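You operate a simulated robot arm through the tools that you are given. There is no shell and no other tool. Be economical: measure what you need, move in short steps, check, and stop when the job is done.

Carry out the task below with a simulated robot arm. There is one attempt and no reset: what you move stays moved.

TASK
Put the bottle marked "Pellowmere" from the dining table top on the white saucer.
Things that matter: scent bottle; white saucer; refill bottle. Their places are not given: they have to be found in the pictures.

It is judged by the outcome, as a careful person would: the job done as asked, and still so three seconds after it is handed in. It fails if anything else is knocked over, pushed out of place, dropped, spilled or broken.

THE ROBOT
A 7-joint arm with a two-finger parallel gripper, fixed in place. Base frame: the origin is at the foot of the arm, x ahead of it, y to its left, z up; the work surface is at about z = 0. Lengths are in m, angles in degrees, forces in N, time in s.
With the tool pointing down near the work surface it reaches from about 0.22 to 0.58 m from the base axis. Its first joint turns from -66.0 to 66.0 degrees. Payload 2.5 kg.
Tool frame: the origin (TCP) lies between the finger pads and is the grasp point; the fingertips stand 0.023 m ahead of it; z points along the fingers, y is the line along which they close. The gripper opens to 0.094 m. The fingers are 0.038 m wide and 0.01 m thick; the gripper's body (0.054 by 0.096 m) begins 0.039 m behind the TCP.
Orientation is told as [roll, pitch, yaw] about the base's x, y, z axes, in that order, counted from this pose: with the fingers straight down and closing along the base's y, the tool's x points along the base's -x, its y along +y and its z along -z.

THE INTERFACE
- The arm moves only by the tool nudge_tool. Its argument "rows" is a list of rows, each an object (a shift or turn left out is 0, a gripper value left out holds the last) with "slide": the shift along the tool's x, y, z in units of 25 mm (1.0 is 25 mm), a list of three; "yaw": the turn about the tool's z in units of 6 degrees (1.0 is 6 degrees); "jaw": the finger opening in m, from 0 to 0.094. In form: [{"slide": [dx, dy, dz], "yaw": yaw, "jaw": jaw}, ...]. A call has 1 to 12 rows; each row shifts and turns the commanded pose from where the row before left it, along the tool's axes as they then stand. A call with a number of a shift or a turn outside -1 to 1 is refused whole. A row lasts 0.2 s, in which the tool goes at most 0.05 m and 8.6 degrees; a call with a longer step from one row to the next is refused whole, and so is a gripper value outside its range. A pose out of reach is approached as far as the arm can. The call stops where the force on the tool passes 40 N (or 10 N more than at its start, if that is more) or the arm is blocked; 0.2 s more then pass. The fingers move at their own pace (about 0.108 m/s each) and stop on an object; they squeeze with about 38 N. The grip force told is the motor's: it shows also when the fingers shut on nothing. Time passes only in rows, and 0.2 s behind the last, so rows that do not move let the fingers close. It gives the time, the measured TCP pose, the force on the tool (base axes), the opening and the grip force at its end, in the units of the frame above (readings bear some noise), and new pictures: "show" is both (left out), scene, wrist or none.
- Cameras (640 x 400 px; columns grow to the right, rows downward): "scene" is fixed at [0.1011, -0.3935, 0.5586]; the picture's right is [0.94, -0.34, 0.00], its down [-0.15, -0.41, -0.90] and it looks along [0.30, 0.85, -0.43] (base axes); focal length 316 px, centre (320, 200). "wrist" rides on the gripper at [-0.039, 0, -0.044] in the tool frame; the picture's right is [0.00, -1.00, 0.00], its down [0.97, 0.00, -0.24] and it looks along [0.24, 0.00, 0.97] (tool axes); focal length 218 px, centre (320, 200).
- measure_at(camera, pixels): for up to 12 pixels [column, row] of the newest picture of that camera ("zoom" is the newest enlarged one), the place [x, y, z] in the base frame of the surface seen there, good to about 0.002 m. No time passes.
- inspect(camera, box): a new picture of the part [left, top, right, bottom] of that camera's present view, enlarged. No time passes.
- close_job(): hands the job in; it is judged then, once.

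Work in short steps. Measure before you move; look again where a grasp or a placing could have gone wrong, and mend it. You have 60 turns and 100 pictures in all, the two below and enlarged ones among them. Open the gripper and draw the arm clear of the work before you hand the job in, unless the task says otherwise; then end with one line.

The tools are called as name(argument=value, ...) on one line, values as JSON. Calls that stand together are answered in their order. nudge_tool: Moves the arm, as the interface text tells. Its arguments: {"type":"object","properties":{"rows":{"type":"array","items":{"type":"object","properties":{"slide":{"type":"array","items":{"type":"number"}},"yaw":{"type":"number"},"jaw":{"type":"number"}}}},"show":{"type":"string","enum":["both","scene","wrist","none"]}},"required":["rows"]} The other tools are called the same way: measure_at (camera, pixels) gives the place of the surface under pixels of a picture; inspect (camera, box) takes an enlarged picture of a part of a camera's view; close_job () hands the job in.

At the start:

```text
t: 0.0
ee_pos: [0.387, 0.2453, 0.3836]
tcp_rot: [0.0, 0.0, 0.0]
ft_force: [-0.2, 0.6, -0.1]
gripper_width: 0.094
finger_force: 0.1
```

scene: 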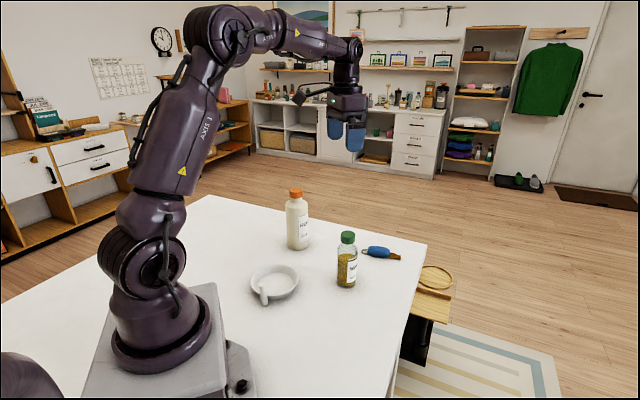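
wrist: 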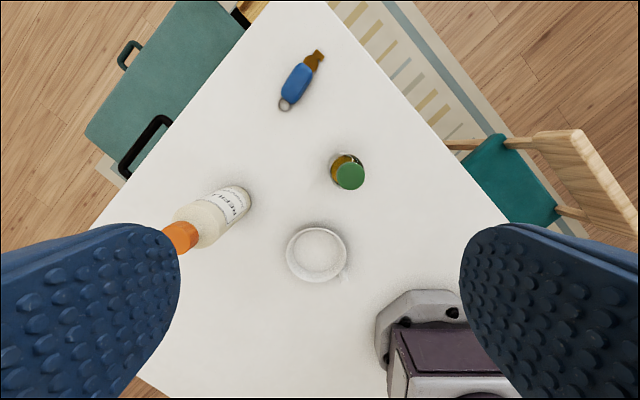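

I see two bottles (orange cap near scene (297,220), green cap near (347,260)) and a white dish at (274,283). I'll enlarge the labels and the dish.

inspect(camera="scene", box=[240, 180, 420, 310])

inspect(camera="wrist", box=[160, 130, 400, 290])

```text
3.08 times, centred on (330, 245) of scene
```

zoom: 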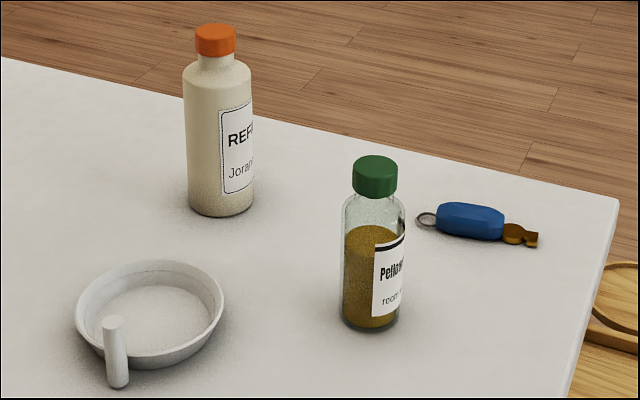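

```text
2.50 times, centred on (280, 210) of wrist
```

zoom: 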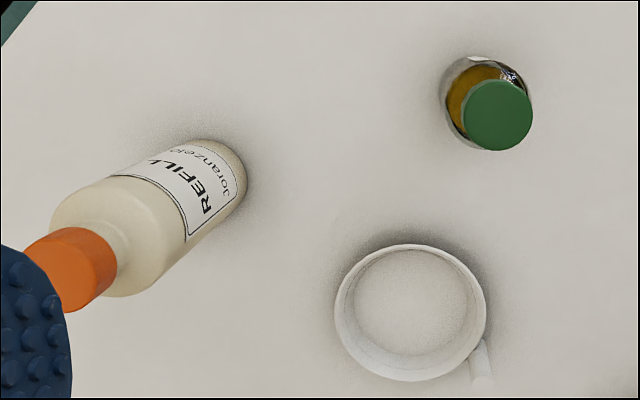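

The green-capped bottle reads "Pello...", and the orange one is the refill. Next I measure bottle and dish points.

measure_at(camera="wrist", pixels=[[350, 176], [338, 172], [336, 160], [287, 255], [347, 255], [317, 228], [317, 281], [317, 255], [305, 245], [328, 265], [341, 276], [347, 220]])

measure_at(camera="scene", pixels=[[347, 232], [347, 238], [340, 260], [348, 282], [348, 247], [265, 291], [272, 302], [262, 275], [274, 286], [298, 193], [298, 240], [352, 262]])

inspect(camera="scene", box=[240, 255, 310, 310])

```text
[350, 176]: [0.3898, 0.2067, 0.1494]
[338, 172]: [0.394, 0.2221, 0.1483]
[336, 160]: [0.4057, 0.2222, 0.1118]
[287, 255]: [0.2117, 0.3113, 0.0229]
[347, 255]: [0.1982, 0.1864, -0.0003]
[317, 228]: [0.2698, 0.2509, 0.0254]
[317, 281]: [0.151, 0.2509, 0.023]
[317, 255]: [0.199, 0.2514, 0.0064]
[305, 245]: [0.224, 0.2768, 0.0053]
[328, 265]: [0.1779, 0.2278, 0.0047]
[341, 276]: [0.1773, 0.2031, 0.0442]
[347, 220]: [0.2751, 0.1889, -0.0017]
```

```text
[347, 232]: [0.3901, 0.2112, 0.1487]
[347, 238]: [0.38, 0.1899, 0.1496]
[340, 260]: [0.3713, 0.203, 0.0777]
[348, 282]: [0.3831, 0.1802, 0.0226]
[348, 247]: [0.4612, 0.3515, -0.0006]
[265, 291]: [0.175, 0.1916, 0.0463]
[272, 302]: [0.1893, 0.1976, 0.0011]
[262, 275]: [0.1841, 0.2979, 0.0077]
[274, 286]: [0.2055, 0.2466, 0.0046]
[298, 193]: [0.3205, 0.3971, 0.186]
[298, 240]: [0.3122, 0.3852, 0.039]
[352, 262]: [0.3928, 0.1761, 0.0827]
```

```text
7.27 times, centred on (275, 282) of scene
```

zoom: 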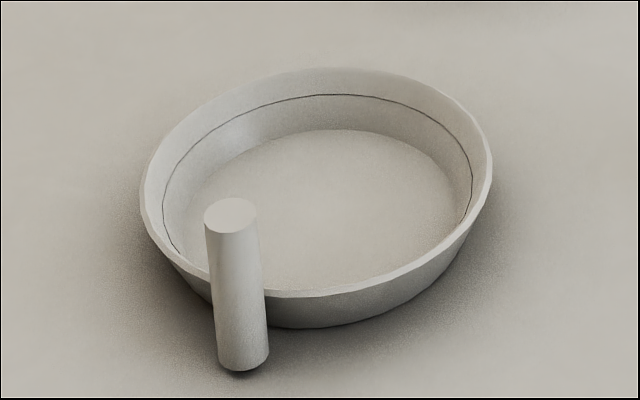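

The saucer's centre is about (0.21, 0.251), with a separate small peg standing at (0.178, 0.198), and the bottle is near (0.39, 0.20). I'll look closer at the bottle to decide the grasp height.

inspect(camera="scene", box=[312, 225, 392, 295])

```text
5.71 times, centred on (352, 260) of scene
```

zoom: 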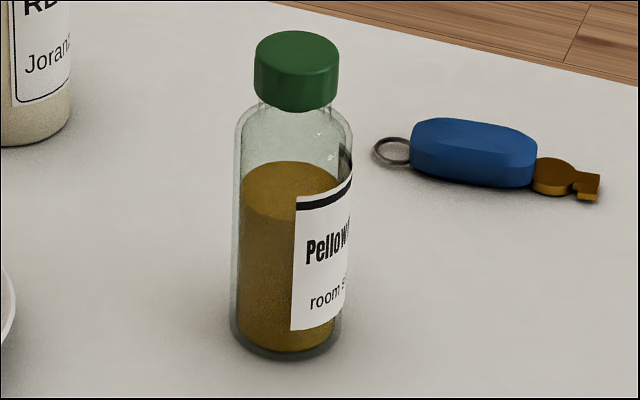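

measure_at(camera="zoom", pixels=[[297, 48], [258, 70], [336, 72], [297, 66], [297, 106], [240, 130], [347, 150], [237, 250], [322, 215], [298, 310], [290, 352], [232, 310]])

inspect(camera="wrist", box=[310, 140, 390, 200])

```text
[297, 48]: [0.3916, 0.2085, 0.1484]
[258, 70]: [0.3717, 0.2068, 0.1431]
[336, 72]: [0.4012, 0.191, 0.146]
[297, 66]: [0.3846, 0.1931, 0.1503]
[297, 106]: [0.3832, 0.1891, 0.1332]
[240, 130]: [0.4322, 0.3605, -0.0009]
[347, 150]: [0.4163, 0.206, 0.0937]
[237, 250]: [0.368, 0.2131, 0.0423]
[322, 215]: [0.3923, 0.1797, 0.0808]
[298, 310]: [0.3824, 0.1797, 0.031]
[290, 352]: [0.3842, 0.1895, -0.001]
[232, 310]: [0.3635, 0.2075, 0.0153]
```

```text
6.67 times, centred on (350, 170) of wrist
```

zoom: 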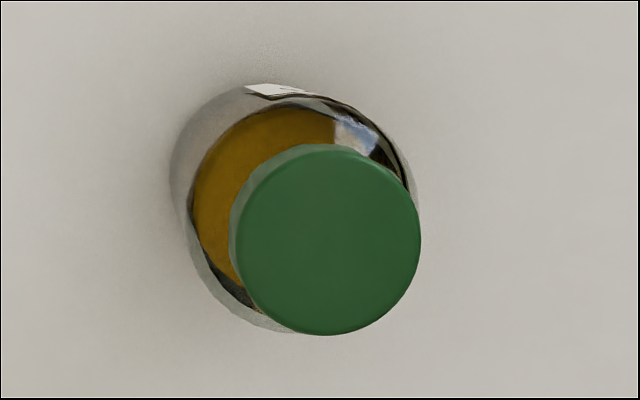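

Cap centre is about (0.389, 0.205), cap top 0.15, body about 52 mm wide and reaching up to about z 0.11. I centre over it and descend to just above the cap.

nudge_tool(rows=[{"slide": [-0.08, -0.8, 0], "jaw": 0.094}, {"slide": [0, -0.8, 0]}, {"slide": [0, 0, 1]}, {"slide": [0, 0, 1]}, {"slide": [0, 0, 1]}, {"slide": [0, 0, 1]}, {"slide": [0, 0, 1]}, {"slide": [0, 0, 1]}, {"slide": [0, 0, 1]}, {"slide": [0, 0, 0.8]}, {}])

```text
t: 2.4
ee_pos: [0.3907, 0.2047, 0.1885]
tcp_rot: [-0.1, 0.0, 0.0]
ft_force: [0.2, -0.7, 0.0]
gripper_width: 0.0936
finger_force: 0.0
```

scene: 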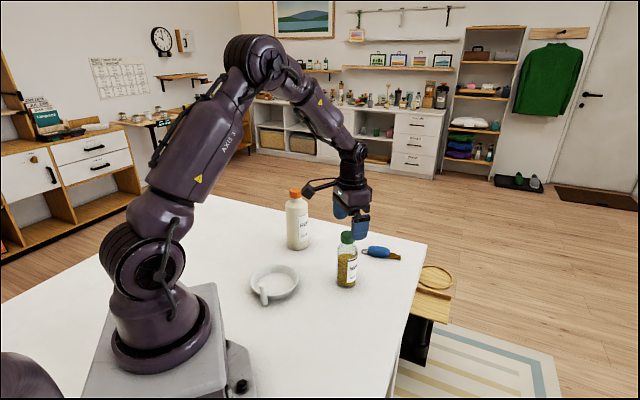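
wrist: 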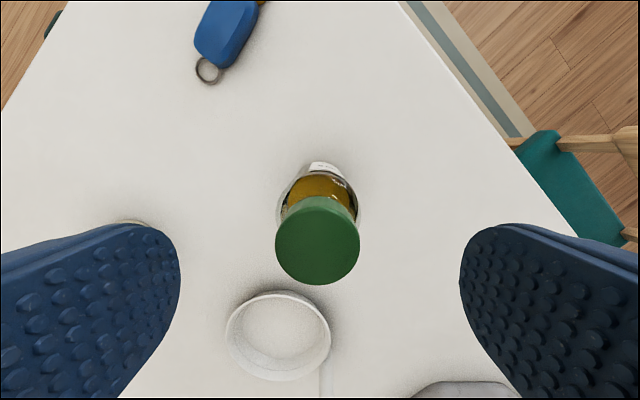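

The cap is centred between the fingers at wrist (317,241). I check its position before lowering.

measure_at(camera="wrist", pixels=[[317, 241], [317, 203], [317, 280], [279, 241], [356, 241]])

nudge_tool(rows=[{"slide": [0, 0, 0.7]}, {"slide": [0, 0, 0.7]}, {"slide": [0, 0, 0.7]}, {"slide": [0, 0, 0.7]}, {}])

```text
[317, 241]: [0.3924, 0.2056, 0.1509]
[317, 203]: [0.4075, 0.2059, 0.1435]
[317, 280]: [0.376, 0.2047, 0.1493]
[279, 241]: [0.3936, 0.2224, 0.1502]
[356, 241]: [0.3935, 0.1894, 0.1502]
```

```text
t: 3.6
ee_pos: [0.391, 0.2052, 0.1181]
tcp_rot: [0.0, 0.1, 0.0]
ft_force: [0.4, 0.3, -0.6]
gripper_width: 0.0941
finger_force: 0.0
```

scene: 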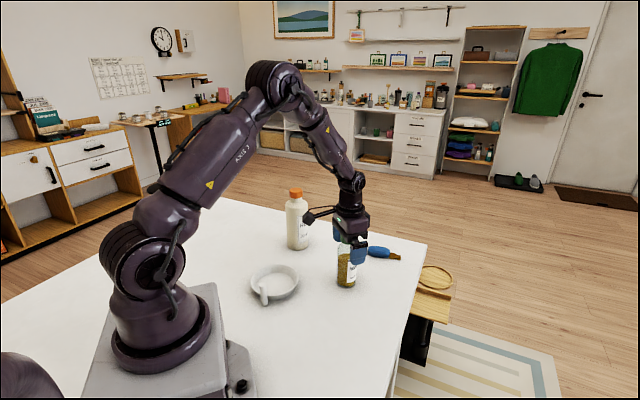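
wrist: 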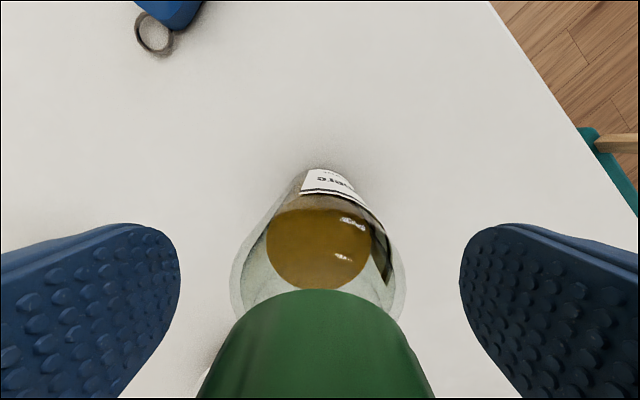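

The fingers straddle the bottle at z 0.118, centred and free of contact. I go 2.5 mm lower and close.

nudge_tool(rows=[{"slide": [-0.04, 0, 0.1]}, {"jaw": 0.03}, {"jaw": 0.03}, {"jaw": 0.03}, {}])

```text
t: 4.8
ee_pos: [0.391, 0.2049, 0.1167]
tcp_rot: [0.0, -0.1, 0.0]
ft_force: [0.1, 1.8, 1.5]
gripper_width: 0.0506
finger_force: 37.9
```

scene: 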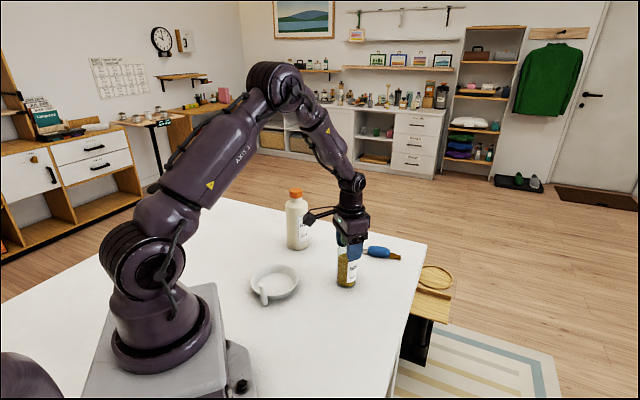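
wrist: 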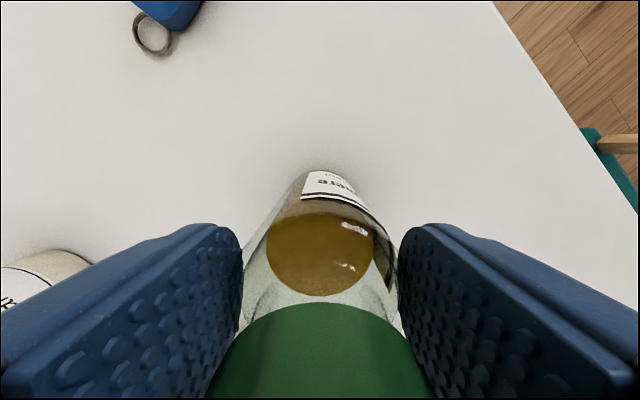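

The grip holds the body at 50.6 mm width with 38 N. I lift gently by 9 cm.

nudge_tool(rows=[{"slide": [0, 0, -0.3]}, {"slide": [0, 0, -0.5]}, {"slide": [0, 0, -0.7]}, {"slide": [0, 0, -0.7]}, {"slide": [0, 0, -0.7]}, {"slide": [0, 0, -0.7]}, {}])

```text
t: 6.4
ee_pos: [0.3907, 0.2058, 0.2071]
tcp_rot: [0.0, 0.0, 0.1]
ft_force: [-0.1, 0.8, -3.4]
gripper_width: 0.0508
finger_force: 38.2
```

scene: 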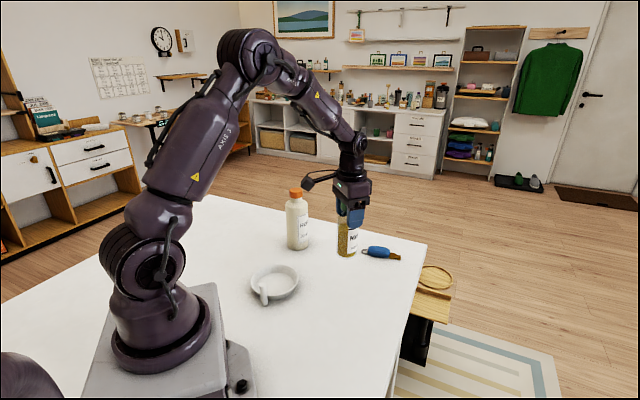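
wrist: 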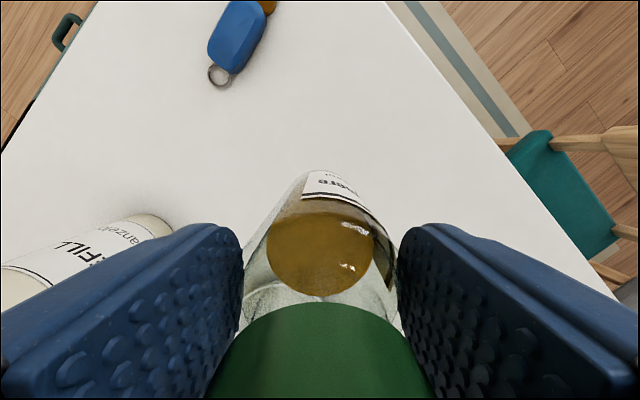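

The bottle is lifted cleanly, its bottom at about 0.09. I refine the saucer centre from the scene rim, then carry across.

measure_at(camera="scene", pixels=[[251, 281], [298, 281], [277, 264], [272, 299], [281, 298], [293, 270], [256, 270], [295, 290], [280, 271], [284, 292], [288, 280], [264, 282]])

nudge_tool(rows=[{"slide": [0.4, 0.1, 0]}, {"slide": [0.7, 0.18, 0]}, {"slide": [0.7, 0.18, 0]}, {"slide": [0.7, 0.18, 0]}, {"slide": [0.7, 0.18, 0]}, {"slide": [0.7, 0.18, 0]}, {"slide": [0.7, 0.18, 0]}, {"slide": [0.7, 0.18, 0]}, {"slide": [0.7, 0.18, 0]}, {"slide": [0.7, 0.18, 0]}, {"slide": [0.5, 0.1, 0]}, {}])

```text
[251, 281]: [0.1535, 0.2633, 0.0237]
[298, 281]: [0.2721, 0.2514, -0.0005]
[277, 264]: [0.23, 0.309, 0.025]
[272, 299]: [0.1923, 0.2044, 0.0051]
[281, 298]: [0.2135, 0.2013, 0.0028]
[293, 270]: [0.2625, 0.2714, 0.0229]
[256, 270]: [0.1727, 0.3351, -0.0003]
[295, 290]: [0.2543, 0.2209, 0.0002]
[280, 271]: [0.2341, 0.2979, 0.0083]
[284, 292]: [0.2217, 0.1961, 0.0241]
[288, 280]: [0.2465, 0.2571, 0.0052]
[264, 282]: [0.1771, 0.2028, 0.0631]
```

```text
t: 9.0
ee_pos: [0.211, 0.2513, 0.2069]
tcp_rot: [0.0, 0.0, 0.0]
ft_force: [0.2, -0.1, -2.8]
gripper_width: 0.0507
finger_force: 38.2
```

scene: 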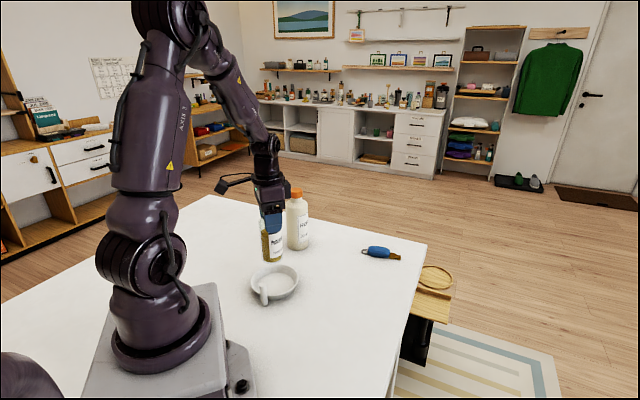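
wrist: 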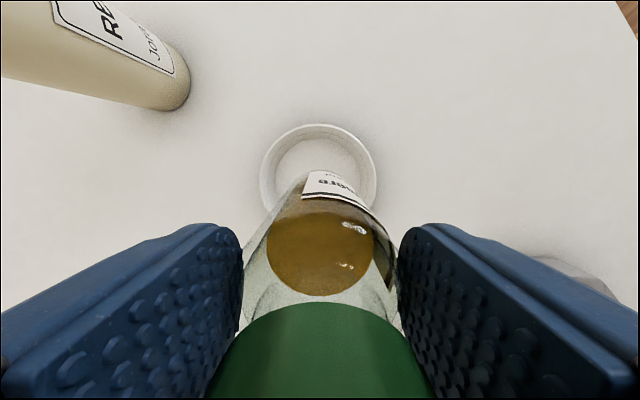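

The bottle is over the saucer's centre (0.211, 0.251), clear of the peg. I lower to roughly 1 cm above the dish floor and look.

nudge_tool(rows=[{"slide": [0, 0, 0.5]}, {"slide": [0, 0, 0.6]}, {"slide": [0, 0, 0.6]}, {"slide": [0, 0, 0.6]}, {"slide": [0, 0, 0.5]}, {"slide": [0, 0, 0.2]}, {}])

inspect(camera="scene", box=[230, 225, 320, 310])

```text
t: 10.6
ee_pos: [0.2129, 0.25, 0.1315]
tcp_rot: [0.0, 0.0, 0.0]
ft_force: [-0.3, 0.0, -3.7]
gripper_width: 0.0507
finger_force: 38.3
```

scene: 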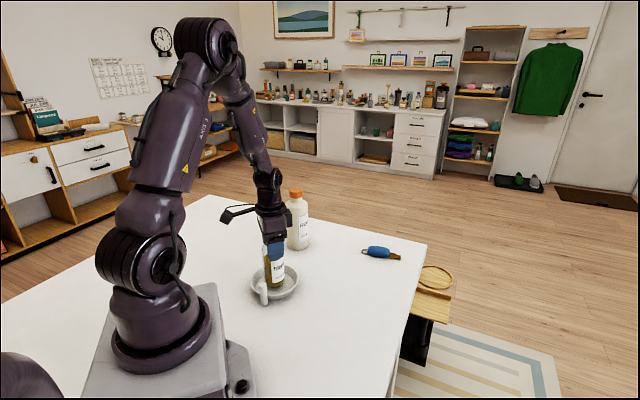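
wrist: 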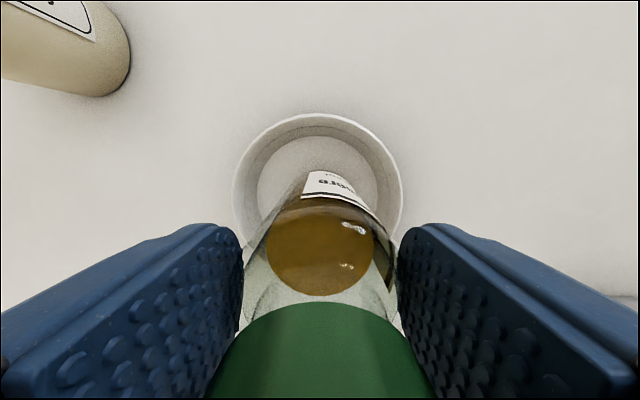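

```text
4.71 times, centred on (275, 268) of scene
```

zoom: 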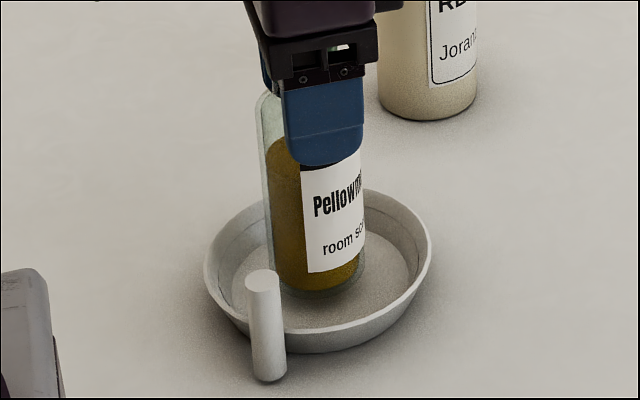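

The label reads "Pellowm..." and the bottle is centred inside the rim about 1 cm up. I lower in tiny steps until it touches.

nudge_tool(rows=[{"slide": [0, 0, 0.1]}, {"slide": [0, 0, 0.1]}, {"slide": [0, 0, 0.08]}, {}, {}], show="none")

```text
t: 11.8
ee_pos: [0.2124, 0.2516, 0.1248]
tcp_rot: [0.0, 0.0, -0.1]
ft_force: [-0.1, -0.4, -3.3]
gripper_width: 0.0505
finger_force: 38.0
```

No contact yet, as the force is still the bottle's weight. I lower another 2–3 mm.

nudge_tool(rows=[{"slide": [0, 0, 0.05]}, {"slide": [0, 0, 0.05]}, {}], show="none")

```text
t: 12.6
ee_pos: [0.2116, 0.2503, 0.1221]
tcp_rot: [0.0, 0.1, 0.0]
ft_force: [0.3, 0.5, -2.4]
gripper_width: 0.0504
finger_force: 38.0
```

The load is starting to ease (-2.4 N); I take one more small step.

nudge_tool(rows=[{"slide": [0, 0, 0.04]}, {}], show="none")

```text
t: 13.2
ee_pos: [0.2108, 0.2509, 0.1227]
tcp_rot: [0.0, 0.0, -0.1]
ft_force: [-6.7, -4.7, 20.2]
gripper_width: 0.0507
finger_force: 37.7
```

It is in firm contact (20 N). I back off about 0.7 mm and then open slowly.

nudge_tool(rows=[{"slide": [0, 0, -0.03]}, {}, {"jaw": 0.056}, {"jaw": 0.07}, {"jaw": 0.09}, {}])

inspect(camera="scene", box=[230, 225, 320, 310])

```text
t: 14.6
ee_pos: [0.2122, 0.2508, 0.123]
tcp_rot: [0.0, 0.0, 0.0]
ft_force: [0.0, -0.5, -0.4]
gripper_width: 0.09
finger_force: 0.1
```

scene: 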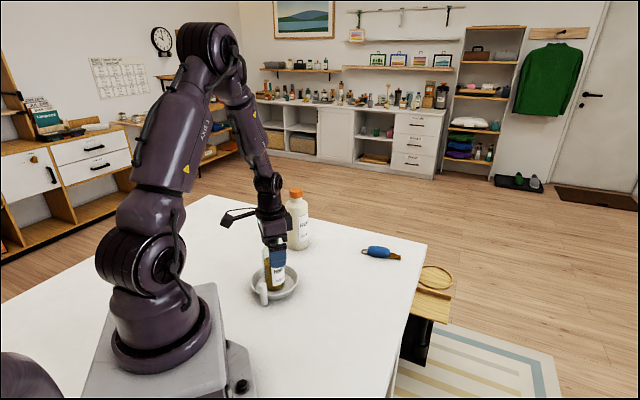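
wrist: 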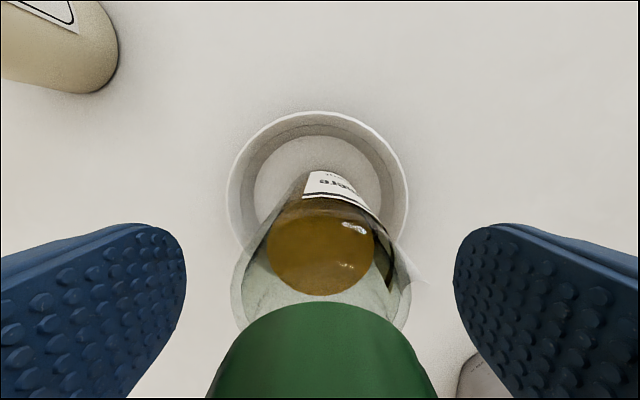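

```text
4.71 times, centred on (275, 268) of scene
```

zoom: 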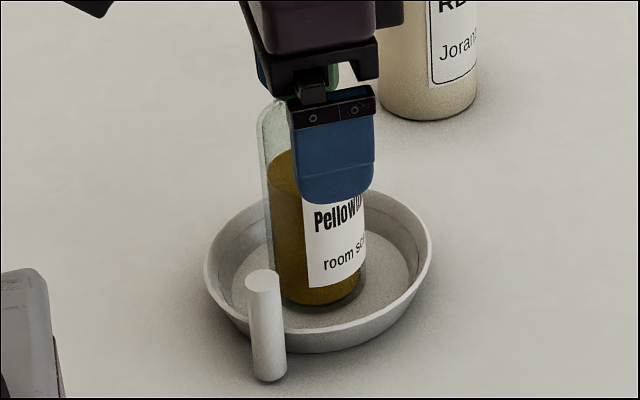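

The bottle stands upright in the saucer, free of the fingers. I withdraw straight up.

nudge_tool(rows=[{"slide": [0, 0, -0.4]}, {"slide": [0, 0, -0.8]}, {"slide": [0, 0, -0.8]}, {"slide": [0, 0, -1]}, {"slide": [0, 0, -1]}, {"slide": [0, 0, -1]}, {"slide": [-0.5, 0, -1]}, {"slide": [-1, 0, 0]}, {"slide": [-1, 0, 0]}, {}])

inspect(camera="scene", box=[210, 180, 410, 310])

```text
t: 16.8
ee_pos: [0.272, 0.2484, 0.2732]
tcp_rot: [0.0, -0.1, 0.0]
ft_force: [0.3, -0.6, -0.3]
gripper_width: 0.0897
finger_force: 0.0
```

scene: 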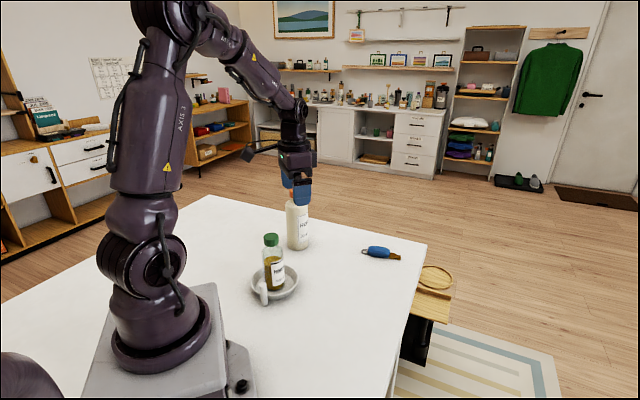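
wrist: 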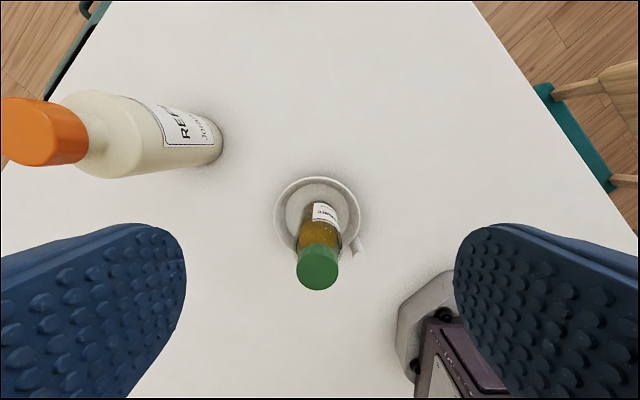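

```text
3.08 times, centred on (310, 245) of scene
```

zoom: 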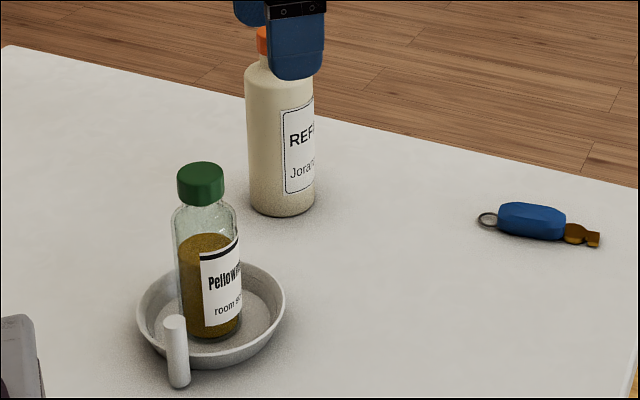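

The bottle stands upright on the saucer, everything else is where it was, and the arm is clear with the gripper open, so I hand in.

close_job()

```text
The job is handed in.
```

The Pellowmere bottle is standing upright on the white saucer; nothing else was moved, and I've handed the job in.
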